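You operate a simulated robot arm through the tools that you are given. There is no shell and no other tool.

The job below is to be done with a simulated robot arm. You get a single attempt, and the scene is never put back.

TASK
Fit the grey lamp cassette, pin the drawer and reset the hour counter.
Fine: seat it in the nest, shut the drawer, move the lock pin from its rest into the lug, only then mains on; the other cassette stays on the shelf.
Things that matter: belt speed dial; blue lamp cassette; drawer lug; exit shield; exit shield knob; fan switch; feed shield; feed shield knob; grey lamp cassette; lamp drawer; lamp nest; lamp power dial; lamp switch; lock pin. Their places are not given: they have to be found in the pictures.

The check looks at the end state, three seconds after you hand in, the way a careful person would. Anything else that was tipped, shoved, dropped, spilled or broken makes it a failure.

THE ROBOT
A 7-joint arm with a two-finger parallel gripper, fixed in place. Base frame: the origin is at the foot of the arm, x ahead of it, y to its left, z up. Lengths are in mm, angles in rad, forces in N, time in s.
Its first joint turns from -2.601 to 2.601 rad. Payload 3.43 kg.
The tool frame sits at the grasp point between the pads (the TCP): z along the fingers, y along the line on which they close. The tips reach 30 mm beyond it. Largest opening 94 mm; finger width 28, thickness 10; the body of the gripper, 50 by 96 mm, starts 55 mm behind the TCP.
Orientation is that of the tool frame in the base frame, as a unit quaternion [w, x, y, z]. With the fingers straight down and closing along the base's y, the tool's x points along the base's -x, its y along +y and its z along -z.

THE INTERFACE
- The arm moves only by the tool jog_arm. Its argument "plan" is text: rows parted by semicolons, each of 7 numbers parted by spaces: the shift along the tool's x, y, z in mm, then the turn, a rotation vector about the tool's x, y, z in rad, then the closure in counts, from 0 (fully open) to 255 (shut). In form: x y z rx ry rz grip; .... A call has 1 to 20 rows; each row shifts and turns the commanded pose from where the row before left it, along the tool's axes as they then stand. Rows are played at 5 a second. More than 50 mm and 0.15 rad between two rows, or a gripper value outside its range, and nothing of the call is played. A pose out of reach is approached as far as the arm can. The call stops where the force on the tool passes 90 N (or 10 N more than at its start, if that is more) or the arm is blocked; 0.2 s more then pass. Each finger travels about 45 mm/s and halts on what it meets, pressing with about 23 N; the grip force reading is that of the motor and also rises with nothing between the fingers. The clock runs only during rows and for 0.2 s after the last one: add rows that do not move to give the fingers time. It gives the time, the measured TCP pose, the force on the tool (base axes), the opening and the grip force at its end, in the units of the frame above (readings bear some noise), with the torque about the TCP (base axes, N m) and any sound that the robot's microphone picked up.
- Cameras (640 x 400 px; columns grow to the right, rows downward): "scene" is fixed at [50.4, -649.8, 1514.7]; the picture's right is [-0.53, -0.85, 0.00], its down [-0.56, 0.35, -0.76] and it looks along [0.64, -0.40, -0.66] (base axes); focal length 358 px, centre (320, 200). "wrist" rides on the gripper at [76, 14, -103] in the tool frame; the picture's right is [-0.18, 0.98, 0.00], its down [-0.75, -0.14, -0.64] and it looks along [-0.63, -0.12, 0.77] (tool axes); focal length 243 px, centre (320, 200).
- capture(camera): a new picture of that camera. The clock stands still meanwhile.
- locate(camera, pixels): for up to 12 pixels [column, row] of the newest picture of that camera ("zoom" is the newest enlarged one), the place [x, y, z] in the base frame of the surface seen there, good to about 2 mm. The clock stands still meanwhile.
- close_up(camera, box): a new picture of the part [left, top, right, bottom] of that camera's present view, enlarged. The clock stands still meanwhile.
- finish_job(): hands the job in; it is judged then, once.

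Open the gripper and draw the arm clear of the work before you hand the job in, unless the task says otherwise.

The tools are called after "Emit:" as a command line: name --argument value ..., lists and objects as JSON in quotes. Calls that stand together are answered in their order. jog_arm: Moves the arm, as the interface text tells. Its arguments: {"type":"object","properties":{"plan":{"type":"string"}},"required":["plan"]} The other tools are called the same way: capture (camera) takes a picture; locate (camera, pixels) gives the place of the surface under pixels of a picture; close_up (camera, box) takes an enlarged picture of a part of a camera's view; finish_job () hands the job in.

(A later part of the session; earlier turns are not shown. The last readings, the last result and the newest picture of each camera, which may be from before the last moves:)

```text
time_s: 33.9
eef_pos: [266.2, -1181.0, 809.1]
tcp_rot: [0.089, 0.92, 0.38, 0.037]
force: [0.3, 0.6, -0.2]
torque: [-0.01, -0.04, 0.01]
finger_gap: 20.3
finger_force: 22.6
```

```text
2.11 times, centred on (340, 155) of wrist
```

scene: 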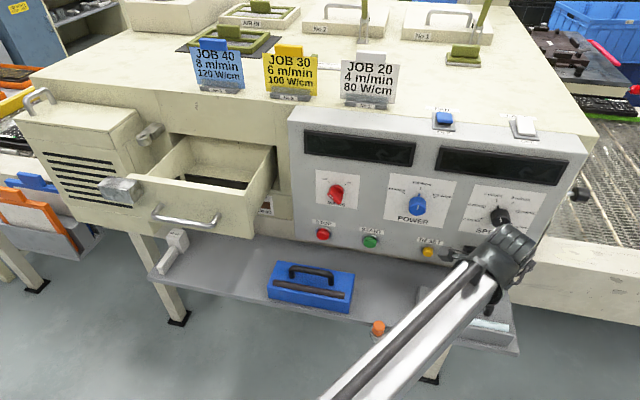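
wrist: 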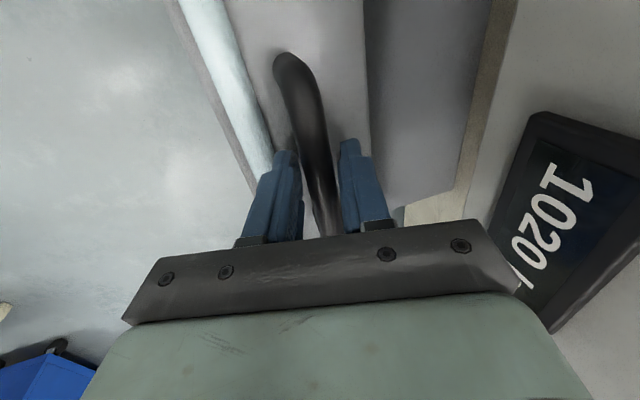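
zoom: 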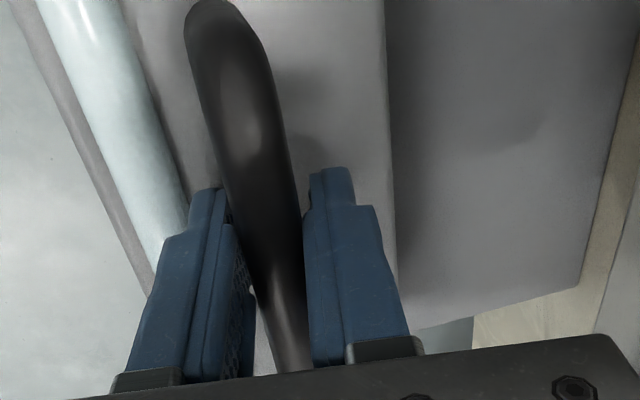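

The gap readings suggest the bar is ~20 mm thick and seated at the pad's lower edge. I lift a few millimetres in stages and read the load to see whether it holds in the tip zone.

Emit:
jog_arm --plan "0 0.8 -3.9 0 0 0 255; 0 0 0 0 0 0 255"

Emit:
jog_arm --plan "0 0.4 -2 0 0 0 255; 0 0 0 0 0 0 255"

Emit:
jog_arm --plan "0 0.4 -2 0 0 0 255; 0 0 0 0 0 0 255"

Emit:
jog_arm --plan "0 0.4 -2 0 0 0 255; 0 0 0 0 0 0 255"

```text
time_s: 34.5
eef_pos: [264.9, -1181.4, 811.3]
tcp_rot: [0.091, 0.919, 0.381, 0.037]
force: [-0.4, -0.4, -7.4]
torque: [0.04, -0.02, -0.01]
finger_gap: 20.2
finger_force: 22.9
```

```text
time_s: 35.0
eef_pos: [266.8, -1181.5, 814.0]
tcp_rot: [0.09, 0.919, 0.381, 0.037]
force: [-0.6, 0.0, -8.3]
torque: [0.04, -0.01, 0.02]
finger_gap: 20.0
finger_force: 22.9
```

```text
time_s: 35.6
eef_pos: [265.8, -1181.6, 815.4]
tcp_rot: [0.091, 0.919, 0.381, 0.037]
force: [0.0, -0.3, -8.0]
torque: [0.03, -0.05, -0.05]
finger_gap: 20.2
finger_force: 22.8
```

```text
time_s: 36.2
eef_pos: [265.3, -1181.7, 818.8]
tcp_rot: [0.09, 0.919, 0.381, 0.037]
force: [-0.5, 0.8, -7.4]
torque: [-0.01, -0.03, 0.03]
finger_gap: 20.1
finger_force: 23.2
```

Now it carries a steady ~8 N with the gap constant at 20.1 mm, so the cassette is hanging from the gripper. I lift a bit more and check by picture.

Emit:
jog_arm --plan "0 1 -4.9 0 0 0 255; 0 1 -4.9 0 0 0 255; 0 1 -4.9 0 0 0 255; 0 1 -4.9 0 0 0 255; 0 0 0 0 0 0 255"

Emit:
capture --camera "wrist"

Emit:
capture --camera "scene"

```text
time_s: 37.5
eef_pos: [266.2, -1182.1, 839.6]
tcp_rot: [0.09, 0.92, 0.38, 0.038]
force: [-0.1, -0.2, -7.0]
torque: [0.01, -0.03, -0.01]
finger_gap: 20.1
finger_force: 22.8
```

```text
taken
```

wrist: 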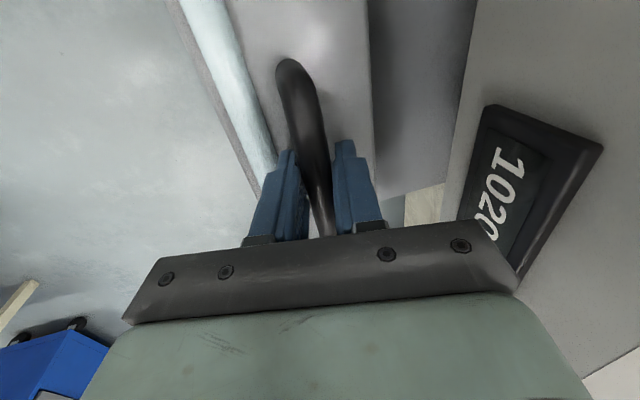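

```text
taken
```

scene: 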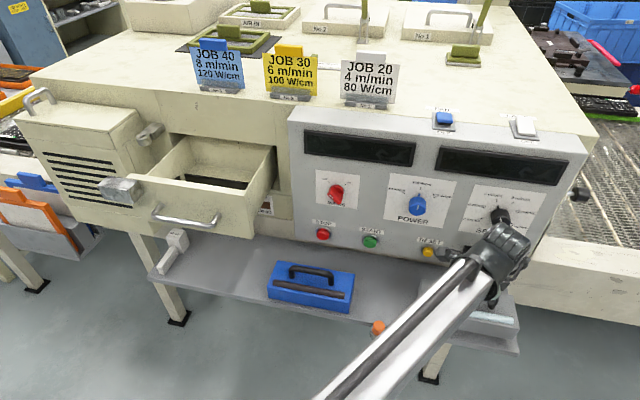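

The cassette hangs in the gripper. I check that it is level by locating points on its top along both edges.

Emit:
locate --camera "wrist" --pixels '[[255, 30], [280, 20], [355, 30], [360, 100], [350, 60], [270, 60], [345, 120], [240, 90], [228, 60], [215, 20], [295, 85], [365, 150]]'

Emit:
close_up --camera "wrist" --box '[160, 0, 440, 240]'

```text
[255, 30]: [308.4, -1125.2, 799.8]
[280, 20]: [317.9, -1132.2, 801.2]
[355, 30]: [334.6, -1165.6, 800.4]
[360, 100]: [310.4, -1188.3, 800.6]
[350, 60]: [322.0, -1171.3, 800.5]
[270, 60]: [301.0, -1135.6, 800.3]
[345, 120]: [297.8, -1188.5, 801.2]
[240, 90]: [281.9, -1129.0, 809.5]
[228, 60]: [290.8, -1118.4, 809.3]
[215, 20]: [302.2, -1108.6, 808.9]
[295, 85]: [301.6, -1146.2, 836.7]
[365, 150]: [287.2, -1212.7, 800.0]
```

```text
1.67 times, centred on (300, 120) of wrist
```

zoom: 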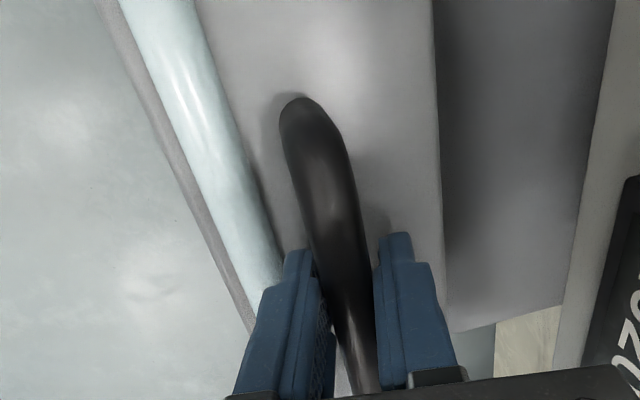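

The cassette hangs level, its top 39 mm below the TCP. I measure its back edge relative to the TCP to know the true offsets.

Emit:
close_up --camera "wrist" --box '[320, 0, 400, 50]'

Emit:
locate --camera "zoom" --pixels '[[340, 200], [350, 200], [358, 200], [366, 200], [374, 200], [382, 200], [390, 200], [398, 200], [360, 350], [370, 350], [380, 350], [390, 350]]'

Emit:
close_up --camera "wrist" --box '[160, 0, 240, 50]'

Emit:
locate --camera "zoom" --pixels '[[80, 200], [95, 200], [110, 200], [125, 200], [140, 200], [155, 200], [170, 200], [185, 200], [200, 200], [215, 200], [230, 200], [250, 200]]'

```text
8.00 times, centred on (360, 25) of wrist
```

zoom: 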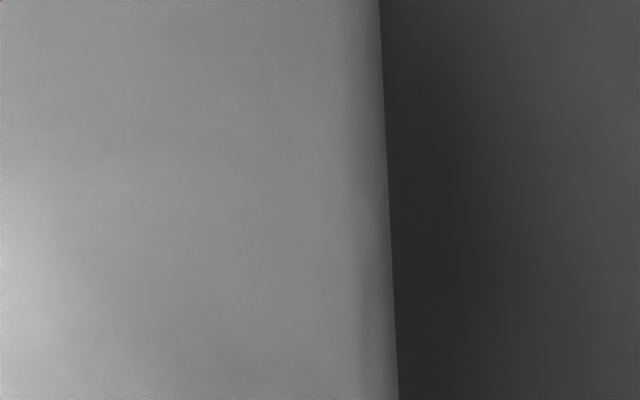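

```text
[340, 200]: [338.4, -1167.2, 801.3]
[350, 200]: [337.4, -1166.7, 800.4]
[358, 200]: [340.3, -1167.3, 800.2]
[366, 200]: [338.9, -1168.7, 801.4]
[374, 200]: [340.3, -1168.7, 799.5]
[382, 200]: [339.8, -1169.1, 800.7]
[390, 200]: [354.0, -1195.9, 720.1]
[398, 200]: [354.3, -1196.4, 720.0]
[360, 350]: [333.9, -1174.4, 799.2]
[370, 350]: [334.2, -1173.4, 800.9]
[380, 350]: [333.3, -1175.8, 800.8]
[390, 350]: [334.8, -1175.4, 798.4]
```

```text
8.00 times, centred on (200, 25) of wrist
```

zoom: 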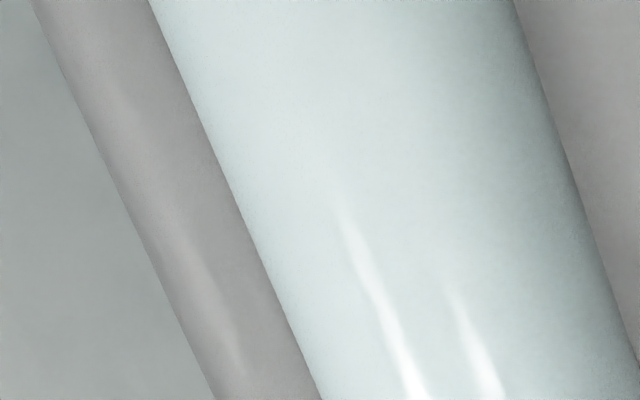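

```text
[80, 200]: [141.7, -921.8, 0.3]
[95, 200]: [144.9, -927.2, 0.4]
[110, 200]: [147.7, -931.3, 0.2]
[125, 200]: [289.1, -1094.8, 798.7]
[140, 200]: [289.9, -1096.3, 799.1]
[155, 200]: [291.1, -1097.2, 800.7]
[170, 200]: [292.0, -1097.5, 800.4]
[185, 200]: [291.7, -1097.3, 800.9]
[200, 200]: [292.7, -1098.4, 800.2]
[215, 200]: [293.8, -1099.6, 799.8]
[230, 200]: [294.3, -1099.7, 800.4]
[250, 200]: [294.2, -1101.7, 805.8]
```

Cassette spans v 978.3–1067.8 (centre ≈ TCP v), about 210 long. I now draw it back from the panel, then up and to the left in moderate steps.

Emit:
jog_arm --plan "0 -8 -9 0 0 0 255; 0 -16.7 -18.6 0 0 0 255; 0 -16.7 -18.6 0 0 0 255; 0 -16.7 -18.6 0 0 0 255; 0 -8 -9 0 0 0 255; 12 2.6 -13 0 0 0 255; 25 5.3 -26.5 0 0 0 255; 25 5.3 -26.5 0 0 0 255; 25 5.3 -26.5 0 0 0 255; 25 5.3 -26.5 0 0 0 255; 12 2.6 -13 0 0 0 255; 0 0 0 0 0 0 255"

Emit:
capture --camera "scene"

```text
time_s: 40.0
eef_pos: [296.6, -1036.1, 1033.0]
tcp_rot: [0.09, 0.92, 0.38, 0.037]
force: [0.1, -0.3, -7.8]
torque: [0.02, -0.03, 0.0]
finger_gap: 20.4
finger_force: 22.8
```

```text
taken
```

scene: 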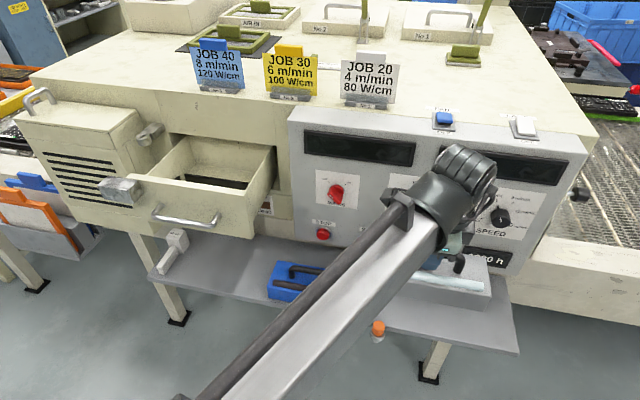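

The load is steady at ~8 N and the cassette is clear of everything. I continue up and left toward the drawer.

Emit:
jog_arm --plan "14 1.5 -7.2 0 0 0 255; 27 2.9 -14.4 0 0 0 255; 27 2.9 -14.4 0 0 0 255; 27 2.9 -14.4 0 0 0 255; 27 2.9 -14.4 0 0 0 255; 27 2.9 -14.4 0 0 0 255; 27 2.9 -14.4 0 0 0 255; 27 2.9 -14.4 0 0 0 255; 27 2.9 -14.4 0 0 0 255; 27 2.9 -14.4 0 0 0 255; 30 2.9 -14.4 0 0 0 255; 30 0 0 0 0 0 255; 30 0 0 0 0 0 255; 30 0 0 0 0 0 255; 15 0 0 0 0 0 255; 0 0 0 0 0 0 255"

Emit:
capture --camera "scene"

```text
time_s: 43.5
eef_pos: [577.6, -763.6, 1188.1]
tcp_rot: [0.09, 0.919, 0.381, 0.037]
force: [0.3, -0.1, -8.3]
torque: [0.02, 0.0, 0.01]
finger_gap: 20.5
finger_force: 23.0
```

```text
taken
```

scene: 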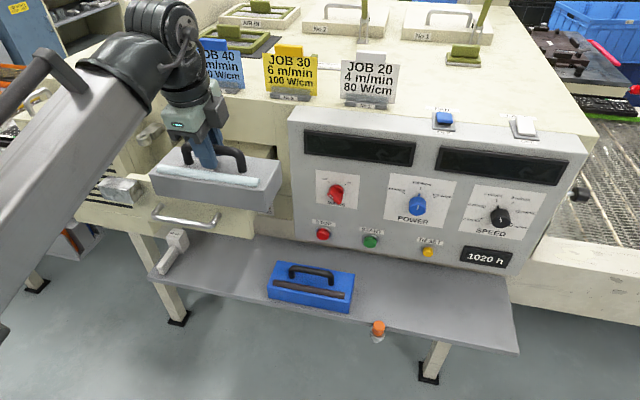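

The cassette hangs above and in front of the drawer, at u≈131. I zoom to measure its ends relative to the TCP.

Emit:
close_up --camera "scene" --box '[140, 130, 300, 230]'

Emit:
locate --camera "zoom" --pixels '[[60, 180], [80, 230], [560, 190], [530, 250], [520, 300], [45, 190], [50, 200], [555, 200], [540, 225], [400, 230], [70, 160], [558, 170]]'

```text
4.00 times, centred on (220, 180) of scene
```

zoom: 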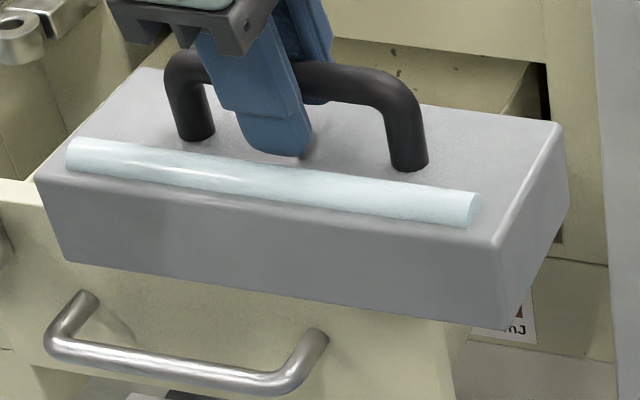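

```text
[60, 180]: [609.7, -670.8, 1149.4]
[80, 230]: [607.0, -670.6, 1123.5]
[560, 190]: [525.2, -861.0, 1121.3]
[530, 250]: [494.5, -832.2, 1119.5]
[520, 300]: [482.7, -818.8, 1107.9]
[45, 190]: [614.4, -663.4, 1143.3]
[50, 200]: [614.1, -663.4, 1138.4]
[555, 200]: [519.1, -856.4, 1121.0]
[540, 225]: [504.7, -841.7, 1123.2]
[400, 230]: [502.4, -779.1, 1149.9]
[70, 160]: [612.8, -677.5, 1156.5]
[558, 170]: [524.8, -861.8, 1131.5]
```

Right end is at u=238.3 and front face at v=903.4, so the cassette's centre is about +2.5 mm in u from the TCP and on it in v. I check the current wrist view for the nest before going in.

Emit:
capture --camera "wrist"

```text
taken
```

wrist: 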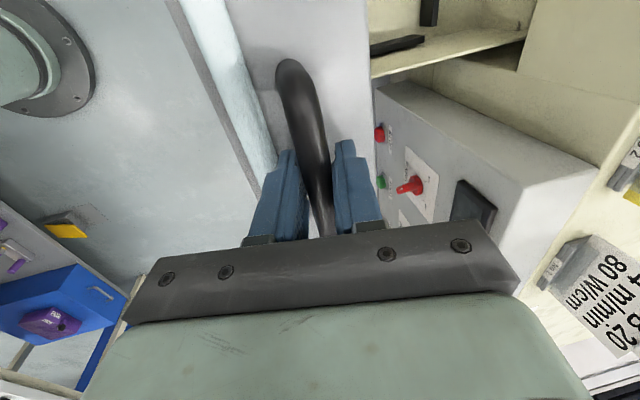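

The nest rails just show at the top right (400,45). I shift left about 140 mm and a little lower so the whole nest comes into view beside the cassette.

Emit:
jog_arm --plan "12 -0.4 2 0 0 0 255; 23 -0.8 4 0 0 0 255; 23 -0.8 4 0 0 0 255; 23 -0.8 4 0 0 0 255; 23 -0.8 4 0 0 0 255; 23 -0.8 4 0 0 0 255; 13 -0.4 2 0 0 0 255; 0 0 0 0 0 0 255"

Emit:
capture --camera "wrist"

```text
time_s: 45.2
eef_pos: [674.2, -663.5, 1163.4]
tcp_rot: [0.09, 0.92, 0.38, 0.037]
force: [0.0, 0.4, -8.1]
torque: [0.03, -0.02, -0.01]
finger_gap: 19.9
finger_force: 22.8
```

```text
taken
```

wrist: 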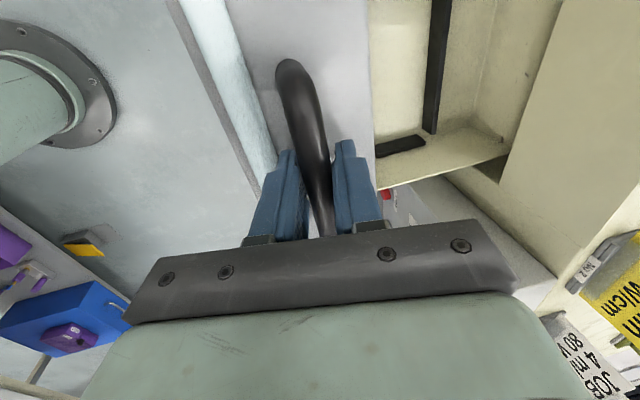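

The back rail (437,60) and the +u rail (400,147) are visible. I zoom on both and locate their inner edges.

Emit:
close_up --camera "wrist" --box '[376, 100, 476, 165]'

Emit:
locate --camera "zoom" --pixels '[[60, 300], [120, 280], [200, 250], [280, 225], [60, 330], [120, 305], [200, 280], [280, 245], [340, 150], [370, 150], [330, 100], [365, 100]]'

Emit:
close_up --camera "wrist" --box '[400, 0, 480, 50]'

Emit:
locate --camera "zoom" --pixels '[[230, 100], [250, 100], [270, 100], [290, 100], [310, 100], [330, 100], [350, 100], [370, 100], [390, 100], [410, 100], [200, 100], [180, 100]]'

```text
6.15 times, centred on (426, 132) of wrist
```

zoom: 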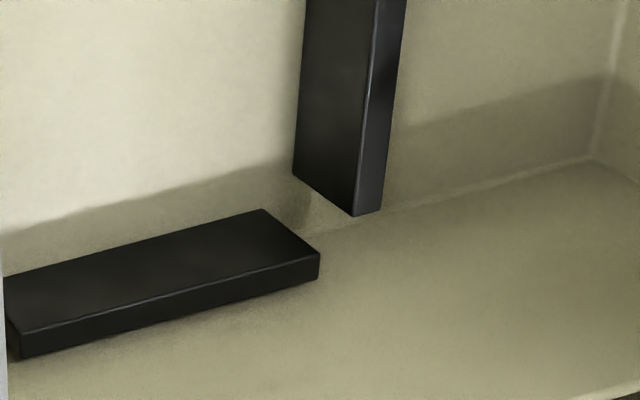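

```text
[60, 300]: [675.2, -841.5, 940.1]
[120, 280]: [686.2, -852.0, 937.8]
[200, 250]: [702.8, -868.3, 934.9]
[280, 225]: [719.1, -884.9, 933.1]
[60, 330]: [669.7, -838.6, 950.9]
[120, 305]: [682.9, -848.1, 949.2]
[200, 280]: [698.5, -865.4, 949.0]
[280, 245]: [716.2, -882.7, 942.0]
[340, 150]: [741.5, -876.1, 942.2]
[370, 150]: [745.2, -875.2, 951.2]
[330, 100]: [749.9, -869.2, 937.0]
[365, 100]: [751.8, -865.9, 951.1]
```

```text
8.00 times, centred on (440, 25) of wrist
```

zoom: 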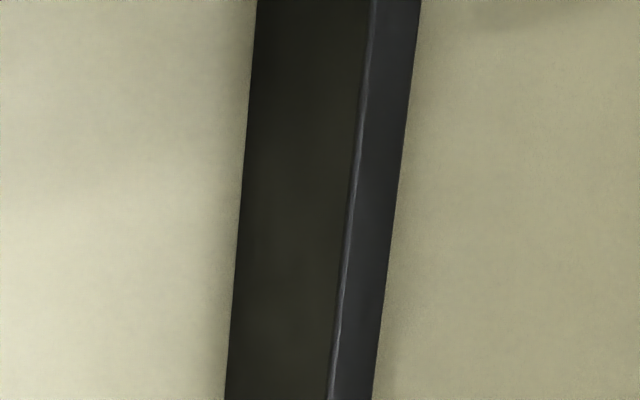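

```text
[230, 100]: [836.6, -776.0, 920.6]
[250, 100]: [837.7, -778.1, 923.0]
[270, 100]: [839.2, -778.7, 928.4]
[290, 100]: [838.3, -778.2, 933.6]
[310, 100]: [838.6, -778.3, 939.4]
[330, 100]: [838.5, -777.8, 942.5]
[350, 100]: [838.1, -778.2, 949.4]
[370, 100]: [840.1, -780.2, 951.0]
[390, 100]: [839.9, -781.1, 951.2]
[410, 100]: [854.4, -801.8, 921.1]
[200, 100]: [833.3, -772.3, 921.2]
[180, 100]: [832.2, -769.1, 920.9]
```

Back rail's face is at v≈1143.5 and the +u rail's inner face at u≈117.2. I shift further left and back to see the -u and front rails.

Emit:
jog_arm --plan "12 -3 -0.6 0 0 0 255; 20 -5 -1 0 0 0 255; 20 -5 -1 0 0 0 255; 20 -5 -1 0 0 0 255; 20 -5 -1 0 0 0 255; 10 -2 -0.4 0 0 0 255; 0 0 0 0 0 0 255"

Emit:
capture --camera "wrist"

```text
time_s: 46.9
eef_pos: [728.3, -574.4, 1164.9]
tcp_rot: [0.09, 0.919, 0.382, 0.037]
force: [0.6, -0.3, -7.9]
torque: [0.0, 0.01, 0.0]
finger_gap: 20.3
finger_force: 22.8
```

```text
taken
```

wrist: 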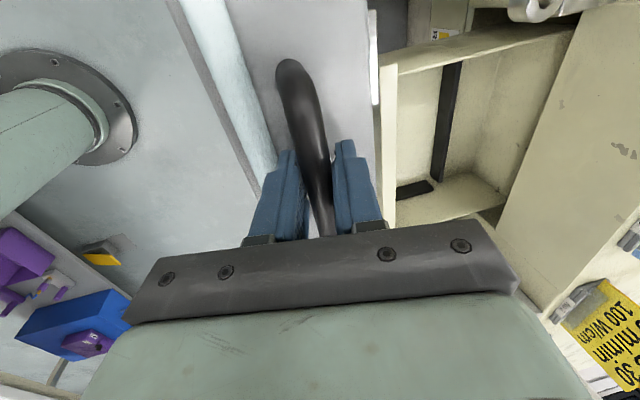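

From here the drawer walls hide the -u and front rails. I check what the scene camera sees of the -u rail now.

Emit:
close_up --camera "scene" --box '[100, 110, 260, 210]'

```text
4.00 times, centred on (180, 160) of scene
```

zoom: 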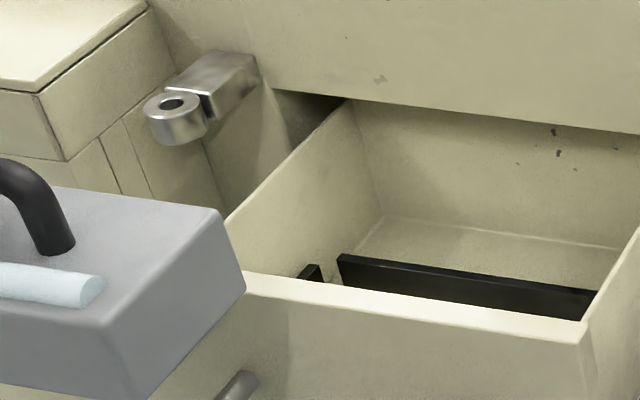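

The -u rail's end is visible at zoom (312,272). I enlarge that corner further and measure it.

Emit:
close_up --camera "scene" --box '[165, 160, 205, 185]'

Emit:
locate --camera "zoom" --pixels '[[150, 225], [170, 215], [190, 200], [200, 215], [205, 235], [190, 235], [170, 240], [225, 235], [240, 200], [320, 160], [335, 190], [335, 175]]'

```text
16.00 times, centred on (185, 172) of scene
```

zoom: 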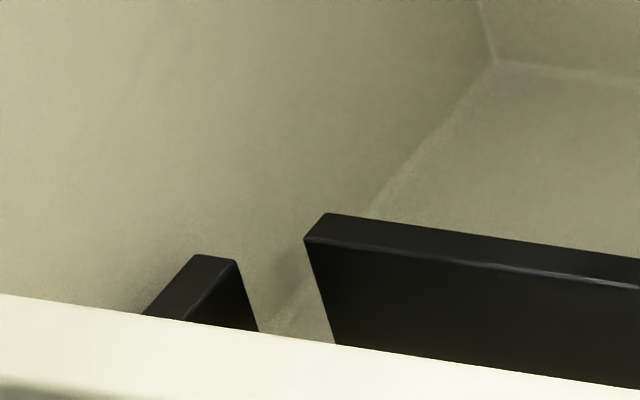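

```text
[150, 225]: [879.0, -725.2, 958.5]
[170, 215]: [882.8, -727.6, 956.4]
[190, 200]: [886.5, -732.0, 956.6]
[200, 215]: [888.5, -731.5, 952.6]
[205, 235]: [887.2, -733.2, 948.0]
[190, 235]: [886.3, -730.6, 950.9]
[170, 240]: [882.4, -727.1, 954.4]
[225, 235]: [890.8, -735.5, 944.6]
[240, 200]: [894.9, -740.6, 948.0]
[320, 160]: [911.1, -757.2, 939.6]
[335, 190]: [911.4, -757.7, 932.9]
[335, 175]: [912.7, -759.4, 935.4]
```

I pick points directly on the rail: its top face and its inner face.

Emit:
locate --camera "zoom" --pixels '[[205, 265], [190, 290], [170, 308], [225, 268], [212, 288], [195, 312], [240, 300], [245, 322], [232, 312], [238, 285], [225, 315], [320, 222]]'

```text
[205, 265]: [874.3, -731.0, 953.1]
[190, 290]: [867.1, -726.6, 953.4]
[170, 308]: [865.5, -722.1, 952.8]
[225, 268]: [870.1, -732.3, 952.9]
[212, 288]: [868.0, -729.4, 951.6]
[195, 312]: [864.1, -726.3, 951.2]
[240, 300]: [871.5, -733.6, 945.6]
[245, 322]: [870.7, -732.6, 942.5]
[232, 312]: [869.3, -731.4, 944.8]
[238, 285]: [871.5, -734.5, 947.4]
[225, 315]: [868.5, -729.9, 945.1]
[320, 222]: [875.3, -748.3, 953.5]
```

The -u rail's inner face is at u≈-97.5, so the nest centre is u≈9.9, v≈1095.3 with ~3 mm play per side. I re-measure the held cassette's ends to be certain of its offset from the TCP.

Emit:
close_up --camera "scene" --box '[30, 120, 190, 220]'

Emit:
locate --camera "zoom" --pixels '[[500, 250], [480, 290], [460, 330], [510, 230], [470, 310], [450, 310], [300, 300], [350, 320], [250, 290], [400, 330], [200, 270], [120, 250]]'

```text
4.00 times, centred on (110, 170) of scene
```

zoom: 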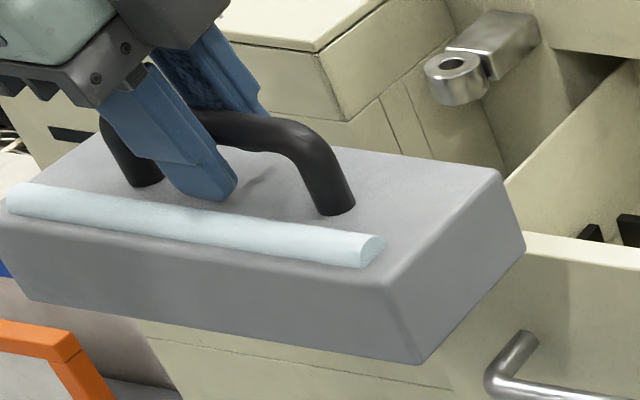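

```text
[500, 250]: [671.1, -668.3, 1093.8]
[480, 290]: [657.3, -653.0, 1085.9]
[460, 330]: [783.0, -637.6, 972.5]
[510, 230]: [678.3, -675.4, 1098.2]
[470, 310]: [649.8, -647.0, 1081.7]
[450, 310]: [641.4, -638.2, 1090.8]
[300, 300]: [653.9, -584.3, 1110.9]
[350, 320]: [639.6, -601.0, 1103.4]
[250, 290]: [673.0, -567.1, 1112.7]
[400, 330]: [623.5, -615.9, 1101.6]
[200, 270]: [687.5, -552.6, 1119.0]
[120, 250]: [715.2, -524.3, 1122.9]
```

Right end is 106.7 mm from the TCP. I measure the left end too, to get the true length.

Emit:
close_up --camera "scene" --box '[15, 155, 63, 200]'

Emit:
locate --camera "zoom" --pixels '[[200, 170], [210, 170], [220, 170], [230, 170], [240, 170], [250, 170], [260, 170], [270, 170], [280, 170], [300, 170], [230, 120], [250, 220]]'

```text
8.89 times, centred on (39, 178) of scene
```

zoom: 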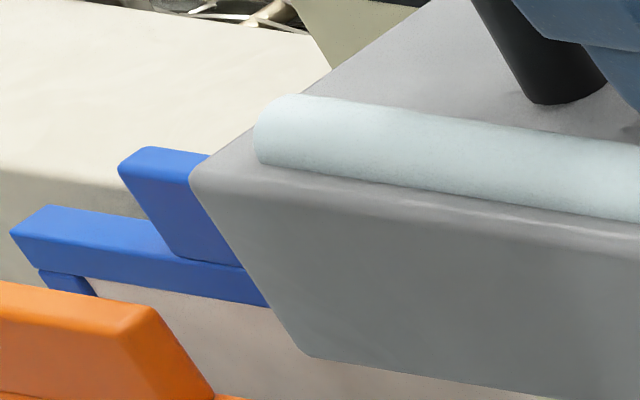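

```text
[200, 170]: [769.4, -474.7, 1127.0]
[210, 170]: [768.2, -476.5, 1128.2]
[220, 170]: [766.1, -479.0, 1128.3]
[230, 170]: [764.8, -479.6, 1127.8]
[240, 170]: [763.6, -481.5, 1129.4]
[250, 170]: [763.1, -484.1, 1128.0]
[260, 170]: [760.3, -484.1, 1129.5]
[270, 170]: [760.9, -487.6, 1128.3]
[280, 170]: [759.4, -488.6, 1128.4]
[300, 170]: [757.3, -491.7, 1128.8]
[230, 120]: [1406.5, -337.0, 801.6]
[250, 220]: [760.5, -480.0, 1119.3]
```

Cassette length ≈208, centre +2.5 mm in u and +0.35 mm in v from the TCP, so the TCP target is u=7.35, v=1095. I move to above the nest, first right, then in.

Emit:
jog_arm --plan "-16 0 0 0 0 0 255; -25 0 0 0 0 0 255; -25 0 0 0 0 0 255; -25 0 0 0 0 0 255; -25 0 0 0 0 0 255; 0 12 2.4 0 0 0 255; 0 24.5 4.9 0 0 0 255; 0 24.5 4.9 0 0 0 255; 0 24.5 4.9 0 0 0 255; 0 24.5 4.9 0 0 0 255; 0 24.5 4.9 0 0 0 255; 0 24.5 4.9 0 0 0 255; 0 12 2.4 0 0 0 255; 0 0 0 0 0 0 255; 0 0 0 0 0 0 255"

Emit:
capture --camera "scene"

```text
time_s: 50.0
eef_pos: [770.0, -779.1, 1160.8]
tcp_rot: [0.09, 0.92, 0.381, 0.036]
force: [0.2, -0.5, -7.9]
torque: [-0.01, -0.05, -0.03]
finger_gap: 20.2
finger_force: 22.9
```

```text
taken
```

scene: 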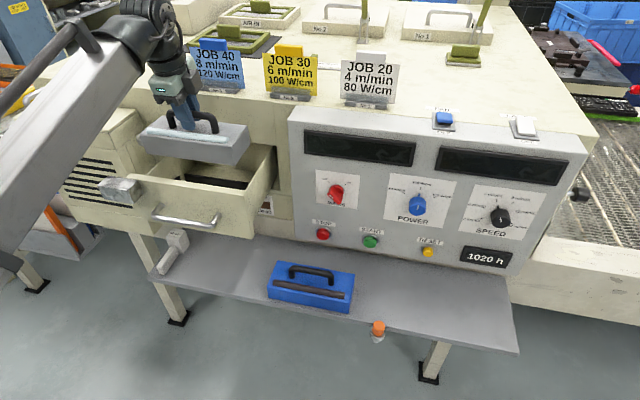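

TCP is at u=6.4, v=1095.4. I verify the cassette's actual position over the nest with the scene camera before lowering.

Emit:
close_up --camera "scene" --box '[120, 100, 280, 200]'

Emit:
locate --camera "zoom" --pixels '[[490, 140], [470, 170], [480, 200], [455, 220], [470, 190], [460, 200], [120, 180], [200, 200], [300, 215], [400, 230], [350, 210], [250, 195]]'

```text
4.00 times, centred on (200, 150) of scene
```

zoom: 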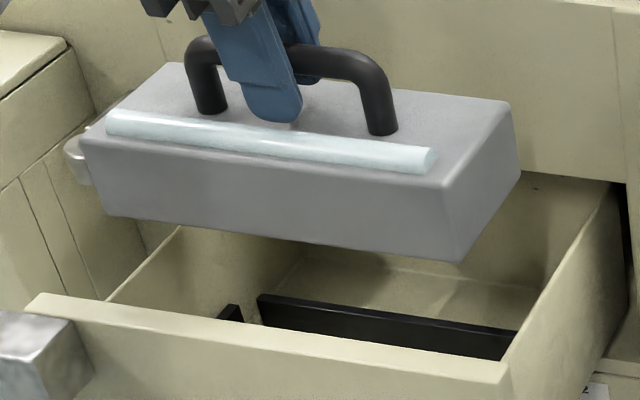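

```text
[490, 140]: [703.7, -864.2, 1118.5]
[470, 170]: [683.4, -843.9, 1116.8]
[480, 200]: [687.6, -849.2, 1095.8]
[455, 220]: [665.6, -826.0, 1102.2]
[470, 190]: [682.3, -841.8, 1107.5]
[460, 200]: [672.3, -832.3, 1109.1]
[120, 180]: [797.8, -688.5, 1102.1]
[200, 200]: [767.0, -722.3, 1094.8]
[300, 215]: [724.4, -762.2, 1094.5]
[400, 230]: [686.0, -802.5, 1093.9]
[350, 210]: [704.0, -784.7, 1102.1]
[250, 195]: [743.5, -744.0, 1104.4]
```

The cassette is within about 1 mm of the wanted centre; I apply a small correction and lower it to just above the rails.

Emit:
jog_arm --plan "-0.5 -1.2 0 0 0 0 255; 0 -1.9 9.8 0 0 0 255; 0 -3.85 19.6 0 0 0 255; 0 -3.85 19.6 0 0 0 255; 0 -3.85 19.6 0 0 0 255; 0 -3.85 19.6 0 0 0 255; 0 -1.9 9.8 0 0 0 255; 0 0 0 0 0 0 255; 0 0 0 0 0 0 255"

Emit:
close_up --camera "scene" --box '[120, 100, 280, 200]'

Emit:
capture --camera "wrist"

```text
time_s: 52.0
eef_pos: [770.2, -779.6, 1062.4]
tcp_rot: [0.091, 0.92, 0.38, 0.037]
force: [1.1, 0.0, -7.4]
torque: [0.03, 0.0, -0.03]
finger_gap: 20.3
finger_force: 22.7
```

```text
4.00 times, centred on (200, 150) of scene
```

zoom: 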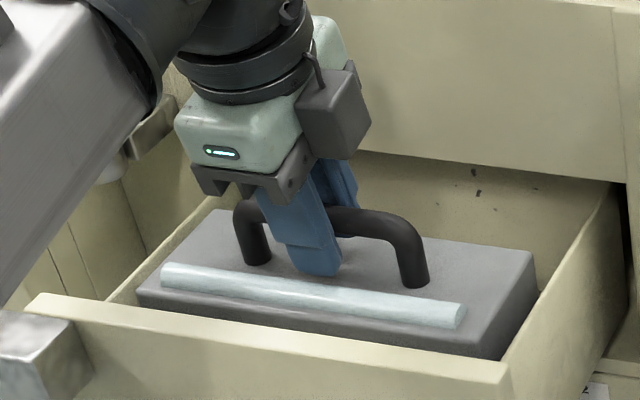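

```text
taken
```

wrist: 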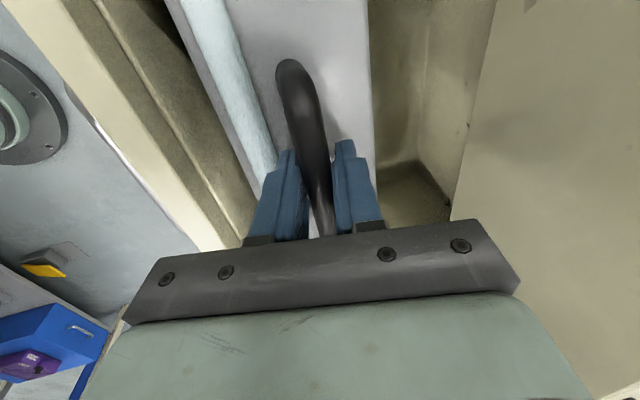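

The cassette is between the drawer walls, bottom still about 50 mm above the floor. I check the forearm's clearance to the block and ring, and measure the cassette again.

Emit:
locate --camera "zoom" --pixels '[[40, 200], [100, 120], [20, 270], [130, 80], [510, 310], [505, 330], [515, 290], [160, 300], [300, 328], [450, 350], [520, 255], [220, 312]]'

Emit:
capture --camera "scene"

```text
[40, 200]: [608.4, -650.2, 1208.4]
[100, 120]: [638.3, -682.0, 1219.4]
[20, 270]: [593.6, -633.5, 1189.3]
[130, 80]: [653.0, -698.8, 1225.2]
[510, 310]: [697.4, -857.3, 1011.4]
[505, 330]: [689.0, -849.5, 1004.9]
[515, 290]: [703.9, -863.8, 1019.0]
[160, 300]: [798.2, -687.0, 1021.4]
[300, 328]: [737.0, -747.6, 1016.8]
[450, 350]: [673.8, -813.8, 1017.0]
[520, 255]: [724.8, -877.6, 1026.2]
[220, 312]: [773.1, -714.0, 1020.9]
```

```text
taken
```

scene: 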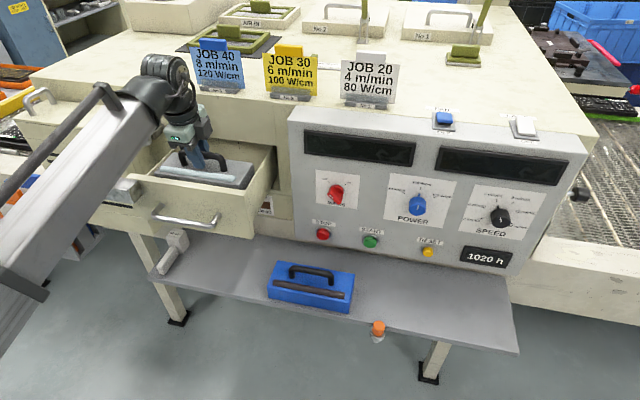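

The forearm passes over the drawer front wall, so I must know its underside. I zoom on the forearm and locate points near its lower edge.

Emit:
close_up --camera "scene" --box '[30, 80, 190, 200]'

Emit:
locate --camera "zoom" --pixels '[[300, 330], [340, 280], [380, 220], [410, 170], [350, 230], [300, 300], [440, 140], [470, 160], [500, 180], [460, 110], [280, 360], [330, 200]]'

```text
3.33 times, centred on (110, 140) of scene
```

zoom: 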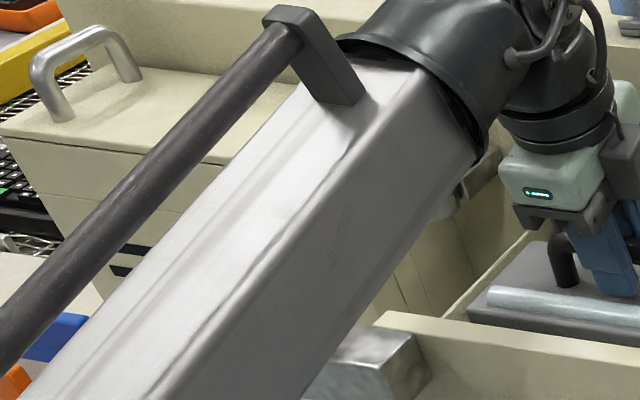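

```text
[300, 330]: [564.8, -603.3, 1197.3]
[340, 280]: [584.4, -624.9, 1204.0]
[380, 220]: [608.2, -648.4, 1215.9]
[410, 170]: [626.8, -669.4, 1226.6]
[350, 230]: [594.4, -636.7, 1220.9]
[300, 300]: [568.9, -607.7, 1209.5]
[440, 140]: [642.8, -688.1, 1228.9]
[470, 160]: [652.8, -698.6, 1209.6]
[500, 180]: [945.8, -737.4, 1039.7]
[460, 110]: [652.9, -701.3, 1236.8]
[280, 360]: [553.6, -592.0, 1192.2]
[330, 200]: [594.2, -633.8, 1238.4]
```

The forearm's underside stays >100 mm above the drawer wall. The cassette is within 1 mm of centre; after a 0.7 mm shift I lower to just above the rail tops and then step in slowly.

Emit:
jog_arm --plan "-0.7 0 0 0 0 0 255; 0 -1.2 6 0 0 0 255; 0 -1.2 6 0 0 0 255; 0 -1.2 6 0 0 0 255; 0 0 0 0 0 0 255"

Emit:
jog_arm --plan "0 -0.8 4 0 0 0 255; 0 -0.8 4 0 0 0 255; 0 0 0 0 0 0 255"

Emit:
jog_arm --plan "0 -0.8 4 0 0 0 255; 0 -0.8 4 0 0 0 255; 0 0 0 0 0 0 255"

```text
time_s: 53.2
eef_pos: [768.9, -778.6, 1043.8]
tcp_rot: [0.09, 0.919, 0.381, 0.037]
force: [0.4, 0.5, -8.6]
torque: [0.0, -0.02, -0.02]
finger_gap: 20.3
finger_force: 22.8
```

```text
time_s: 54.0
eef_pos: [767.8, -777.5, 1035.4]
tcp_rot: [0.09, 0.919, 0.381, 0.038]
force: [-0.3, -0.5, -7.5]
torque: [0.0, 0.01, -0.03]
finger_gap: 20.4
finger_force: 22.8
```

```text
time_s: 54.9
eef_pos: [768.8, -778.0, 1028.1]
tcp_rot: [0.09, 0.919, 0.381, 0.037]
force: [-0.4, -0.3, -7.8]
torque: [0.05, -0.01, 0.02]
finger_gap: 20.3
finger_force: 23.1
```

The cassette has passed below the rail tops with no contact. I continue in small steps until the floor takes the load.

Emit:
jog_arm --plan "0 -0.8 4 0 0 0 255; 0 -0.8 4 0 0 0 255; 0 -0.4 2 0 0 0 255; 0 -0.4 2 0 0 0 255; 0 0 0 0 0 0 255"

Emit:
jog_arm --plan "0 -0.4 2 0 0 0 255; 0 -0.3 1.5 0 0 0 255; 0 0 0 0 0 0 255"

```text
time_s: 56.0
eef_pos: [767.6, -778.5, 1015.5]
tcp_rot: [0.09, 0.92, 0.381, 0.038]
force: [0.4, 0.4, -7.8]
torque: [0.0, -0.01, -0.04]
finger_gap: 20.2
finger_force: 23.0
```

```text
time_s: 56.9
eef_pos: [767.2, -778.8, 1012.5]
tcp_rot: [0.09, 0.92, 0.381, 0.038]
force: [-0.2, -1.3, -4.8]
torque: [0.07, -0.1, -0.05]
finger_gap: 19.9
finger_force: 23.4
```

The load has dropped to -4.8 N, so the bottom is touching. I lower 1.5 mm more to fully seat it.

Emit:
jog_arm --plan "0 -0.2 1 0 0 0 255; 0 -0.1 0.7 0 0 0 255; 0 0 0 0 0 0 255"

Emit:
close_up --camera "scene" --box '[120, 100, 280, 200]'

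```text
time_s: 57.6
eef_pos: [767.9, -777.9, 1011.9]
tcp_rot: [0.09, 0.919, 0.381, 0.037]
force: [-0.4, 0.8, -0.2]
torque: [-0.02, 0.03, -0.06]
finger_gap: 18.9
finger_force: 22.6
```

```text
4.00 times, centred on (200, 150) of scene
```

zoom: 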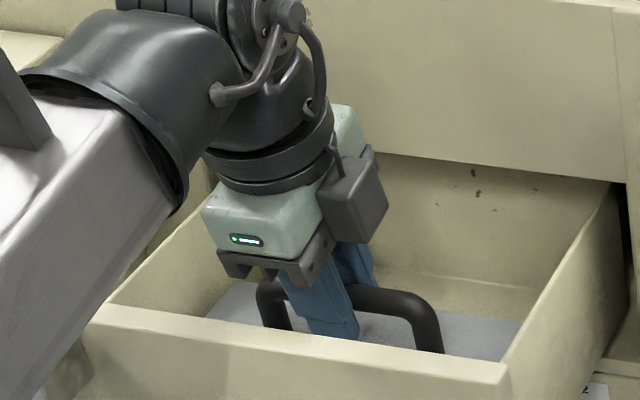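

The load is fully off: it is seated. I open slightly and slide the fingers off the bar along the tool axis.

Emit:
jog_arm --plan "0 0 0 0 0 0 188; 0 0 0 0 0 0 186; 0 0 0 0 0 0 186; 0 0 -8 0 0 0 186; 0 0 -10 0 0 0 186; 0 0 -12 0 0 0 186; 0 0 -15 0 0 0 186; 0 0 -20 0 0 0 186; 0 0 -30 0 0 0 186; 0 0 -40 0 0 0 186; 0 0 -30 0 0 0 186; 0 0 0 0 0 0 186"

Emit:
capture --camera "wrist"

Emit:
close_up --camera "scene" --box '[120, 100, 280, 200]'

```text
time_s: 60.2
eef_pos: [747.3, -756.9, 1173.9]
tcp_rot: [0.09, 0.92, 0.381, 0.037]
force: [-0.3, -0.7, -0.5]
torque: [-0.04, 0.0, 0.0]
finger_gap: 25.3
finger_force: 0.1
```

```text
taken
```

wrist: 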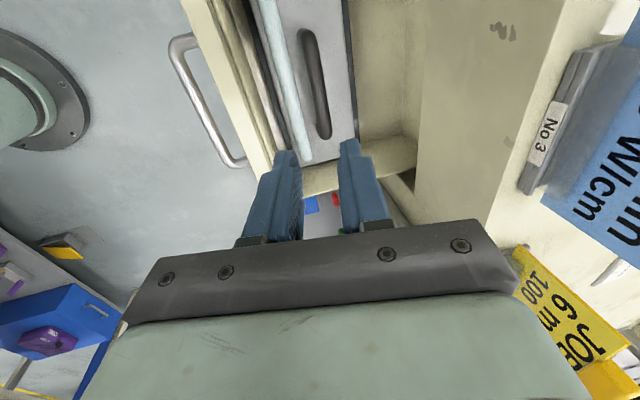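

```text
4.00 times, centred on (200, 150) of scene
```

zoom: 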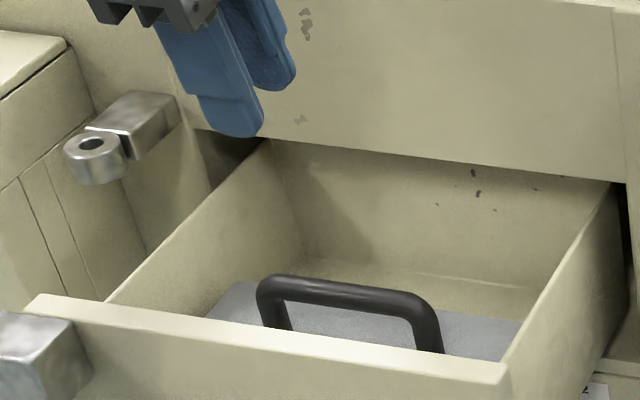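

Released cleanly. I verify the cassette lies flat at z≈971 within the rails.

Emit:
locate --camera "wrist" --pixels '[[300, 15], [330, 15], [340, 60], [345, 130], [320, 150], [295, 100], [315, 90], [280, 60], [350, 20], [275, 20], [250, 60], [320, 130]]'

Emit:
close_up --camera "wrist" --box '[220, 0, 420, 180]'

```text
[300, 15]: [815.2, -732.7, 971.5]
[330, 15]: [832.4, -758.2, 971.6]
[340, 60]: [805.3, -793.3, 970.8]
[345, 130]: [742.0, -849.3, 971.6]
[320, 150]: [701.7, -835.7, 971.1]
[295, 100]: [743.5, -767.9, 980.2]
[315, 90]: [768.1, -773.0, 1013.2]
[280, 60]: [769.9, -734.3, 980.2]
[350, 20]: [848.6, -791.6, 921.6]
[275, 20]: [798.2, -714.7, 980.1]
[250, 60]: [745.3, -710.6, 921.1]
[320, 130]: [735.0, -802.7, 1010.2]
```

```text
2.22 times, centred on (320, 90) of wrist
```

zoom: 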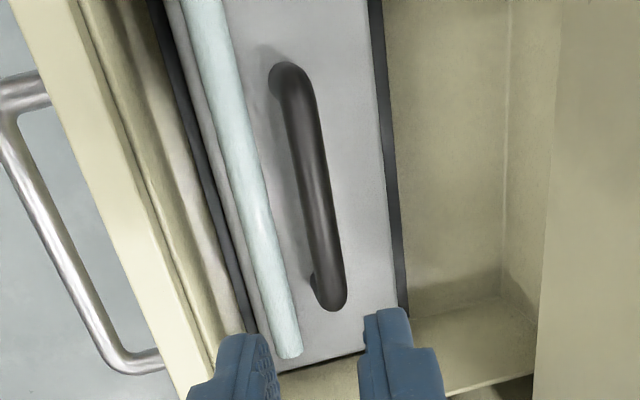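

The cassette sits flat at z≈971 inside the rails. Next I measure the drawer front face and handle before pushing it shut.

Emit:
close_up --camera "scene" --box '[90, 160, 290, 270]'

Emit:
locate --camera "zoom" --pixels '[[200, 110], [300, 120], [400, 140], [500, 155], [250, 150], [330, 160], [480, 220], [450, 130], [320, 100], [225, 165], [310, 185], [400, 195]]'

```text
3.20 times, centred on (190, 215) of scene
```

zoom: 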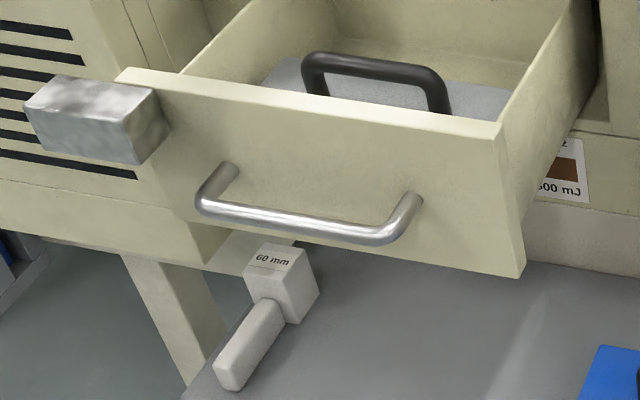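

```text
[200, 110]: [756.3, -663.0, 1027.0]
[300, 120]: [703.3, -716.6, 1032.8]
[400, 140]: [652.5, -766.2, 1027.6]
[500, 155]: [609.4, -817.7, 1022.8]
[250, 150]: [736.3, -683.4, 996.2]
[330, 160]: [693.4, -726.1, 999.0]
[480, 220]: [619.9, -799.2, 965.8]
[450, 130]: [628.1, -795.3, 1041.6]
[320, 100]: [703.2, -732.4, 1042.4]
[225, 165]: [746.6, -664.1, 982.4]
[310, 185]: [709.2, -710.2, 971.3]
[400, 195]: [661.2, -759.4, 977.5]
```

Drawer front face is at v≈1003.6, top z 1042, handle below z≈990. I back off, close the fingers, tilt the tool forward to about 0.6 rad and come to the height z≈1045 in front of the drawer.

Emit:
jog_arm --plan "0 -15 -3 0 0 0 220; -1 -31 -6.2 0 0 0 255; -1 -31 -6.2 0 0 0 255; -1 -31 -6.2 0 0 0 255; 0 -31 -6.2 0 0 0 255; 0 -31 -6.2 0 0 0 255; 0 -16 -3.2 0 0 0 255; 0 0 10 -0.1 0 0 255; 0 0 10 -0.1 0 0 255; 0 0 10 -0.1 0 0 255; 0 0 0 -0.1 0 0 255; 0 0 0 0 0 0 255"

```text
time_s: 62.9
eef_pos: [616.4, -629.4, 1146.1]
tcp_rot: [0.272, 0.883, 0.366, 0.112]
force: [0.3, 0.0, 0.8]
torque: [0.02, 0.02, 0.0]
finger_gap: 0.0
finger_force: 23.0
```

Now I lower by 100 mm to put the fingertips at the height of the upper drawer front.

Emit:
jog_arm --plan "0 -14 20.7 0 0 0 255; 0 -14 20.7 0 0 0 255; 0 -14 20.7 0 0 0 255; 0 -14 20.7 0 0 0 255; 0 0 0 0 0 0 255"

Emit:
capture --camera "scene"

Emit:
capture --camera "wrist"

```text
time_s: 64.0
eef_pos: [615.3, -631.6, 1044.7]
tcp_rot: [0.272, 0.883, 0.366, 0.112]
force: [0.4, 0.3, -0.9]
torque: [-0.06, 0.0, -0.01]
finger_gap: 0.3
finger_force: 23.3
```

```text
taken
```

scene: 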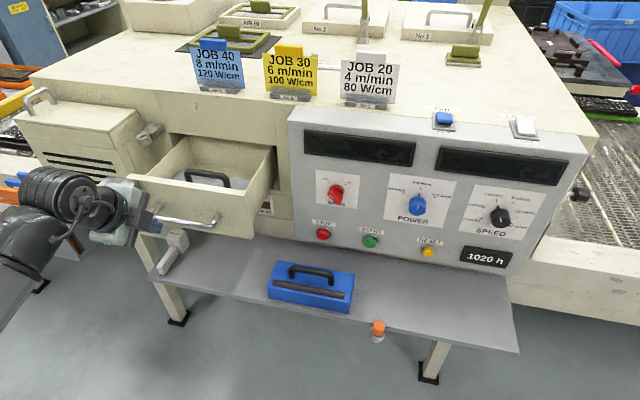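

```text
taken
```

wrist: 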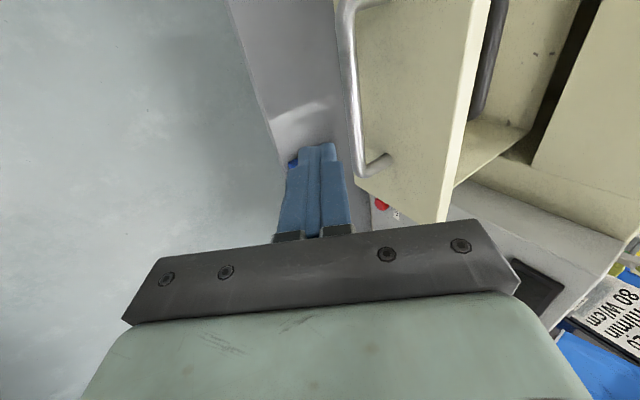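

The tip is ~97 mm short of contact. I advance to near contact, then push slowly while watching the force.

Emit:
jog_arm --plan "0 16.5 11.2 0 0 0 255; 0 20.7 14.05 0 0 0 255; 0 20.7 14.05 0 0 0 255; 0 12.4 8.4 0 0 0 255; 0 0 0 0 0 0 255"

Emit:
jog_arm --plan "0 5 3.4 0 0 0 255; 0 5 3.4 0 0 0 255; 0 5 3.4 0 0 0 255; 0 5 3.4 0 0 0 255; 0 0 0 0 0 0 255"

Emit:
capture --camera "scene"

```text
time_s: 65.2
eef_pos: [674.9, -689.3, 1044.9]
tcp_rot: [0.271, 0.883, 0.366, 0.112]
force: [0.1, -0.9, 0.3]
torque: [0.03, 0.04, -0.01]
finger_gap: 0.2
finger_force: 22.8
```

```text
time_s: 66.5
eef_pos: [692.7, -708.8, 1044.7]
tcp_rot: [0.272, 0.883, 0.366, 0.112]
force: [0.1, -0.5, -0.1]
torque: [-0.05, 0.02, -0.02]
finger_gap: 0.3
finger_force: 22.3
```

```text
taken
```

scene: 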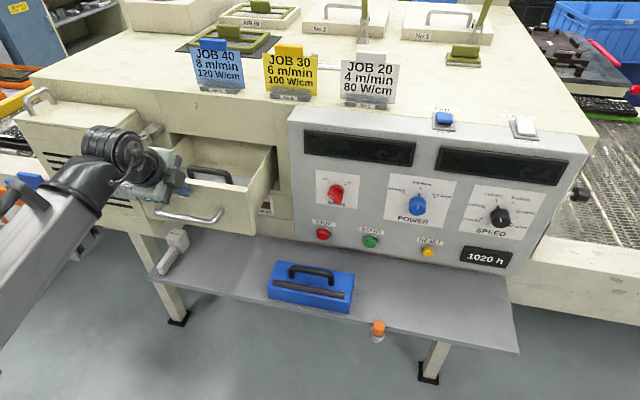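

No force yet at TCP v=991. I continue pushing in small steps.

Emit:
jog_arm --plan "0 6.6 4.5 0 0 0 255; 0 6.6 4.5 0 0 0 255; 0 6.6 4.5 0 0 0 255; 0 6.6 4.5 0 0 0 255; 0 0 0 0 0 0 255"

Emit:
close_up --camera "scene" --box '[70, 110, 290, 250]'

```text
time_s: 67.7
eef_pos: [715.7, -729.2, 1044.7]
tcp_rot: [0.271, 0.883, 0.366, 0.112]
force: [0.0, 0.4, 0.2]
torque: [-0.01, 0.03, -0.03]
finger_gap: 0.1
finger_force: 22.5
```

```text
2.86 times, centred on (180, 180) of scene
```

zoom: 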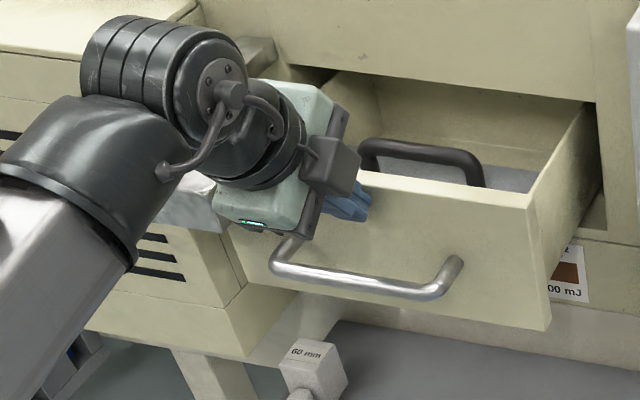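

The fingertips rest on the drawer front and it seems to be sliding without resistance. I locate its front face to confirm.

Emit:
locate --camera "zoom" --pixels '[[420, 220], [500, 250], [480, 215], [380, 260], [420, 150], [440, 195], [500, 205], [460, 300]]'

```text
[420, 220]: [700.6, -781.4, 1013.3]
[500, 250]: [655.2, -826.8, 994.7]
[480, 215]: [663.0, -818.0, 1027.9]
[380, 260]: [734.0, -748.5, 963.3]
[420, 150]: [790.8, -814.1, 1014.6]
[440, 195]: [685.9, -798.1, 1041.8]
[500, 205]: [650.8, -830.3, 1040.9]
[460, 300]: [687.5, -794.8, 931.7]
```

The drawer front is now at v≈1048: it slides freely. I keep pushing steadily at low speed.

Emit:
jog_arm --plan "0 8.3 5.6 0 0 0 255; 0 8.3 5.6 0 0 0 255; 0 8.3 5.6 0 0 0 255; 0 8.3 5.6 0 0 0 255; 0 8.3 5.6 0 0 0 255; 0 8.3 5.6 0 0 0 255; 0 8.3 5.6 0 0 0 255; 0 8.3 5.6 0 0 0 255; 0 8.3 5.6 0 0 0 255; 0 4.15 2.8 0 0 0 255; 0 0 0 0 0 0 255"

Emit:
close_up --camera "scene" --box '[70, 90, 310, 240]'

```text
time_s: 70.0
eef_pos: [782.2, -796.3, 1044.3]
tcp_rot: [0.272, 0.883, 0.366, 0.112]
force: [-0.1, -0.4, 0.1]
torque: [0.02, 0.01, 0.03]
finger_gap: 0.0
finger_force: 23.1
```

```text
2.67 times, centred on (190, 165) of scene
```

zoom: 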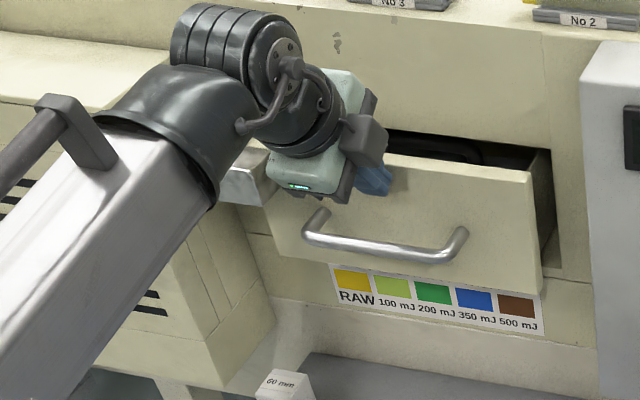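

The drawer is nearly shut (front at v≈1142). I push the rest in small steps, watching for the end stop.

Emit:
jog_arm --plan "0 4.15 2.8 0 0 0 255; 0 4.15 2.8 0 0 0 255; 0 4.15 2.8 0 0 0 255; 0 4.15 2.8 0 0 0 255; 0 0 0 0 0 0 255"

Emit:
jog_arm --plan "0 1.65 1.1 0 0 0 255; 0 1.65 1.1 0 0 0 255; 0 1.65 1.1 0 0 0 255; 0 0 0 0 0 0 255"

Emit:
jog_arm --plan "0 0.83 0.56 0 0 0 255; 0 0.83 0.56 0 0 0 255; 0 0.83 0.56 0 0 0 255; 0 0 0 0 0 0 255"

```text
time_s: 71.2
eef_pos: [798.3, -811.2, 1046.6]
tcp_rot: [0.271, 0.883, 0.366, 0.112]
force: [-0.1, -0.7, -0.4]
torque: [-0.01, 0.03, -0.02]
finger_gap: 0.0
finger_force: 23.1
```

```text
time_s: 72.2
eef_pos: [802.7, -815.2, 1045.3]
tcp_rot: [0.271, 0.883, 0.366, 0.112]
force: [-0.9, 0.1, 0.7]
torque: [0.04, 0.04, -0.02]
finger_gap: 0.2
finger_force: 23.5
```

```text
time_s: 73.2
eef_pos: [802.7, -816.9, 1046.0]
tcp_rot: [0.271, 0.883, 0.365, 0.112]
force: [-0.3, 1.0, 0.1]
torque: [0.01, -0.01, 0.05]
finger_gap: 0.2
finger_force: 22.7
```

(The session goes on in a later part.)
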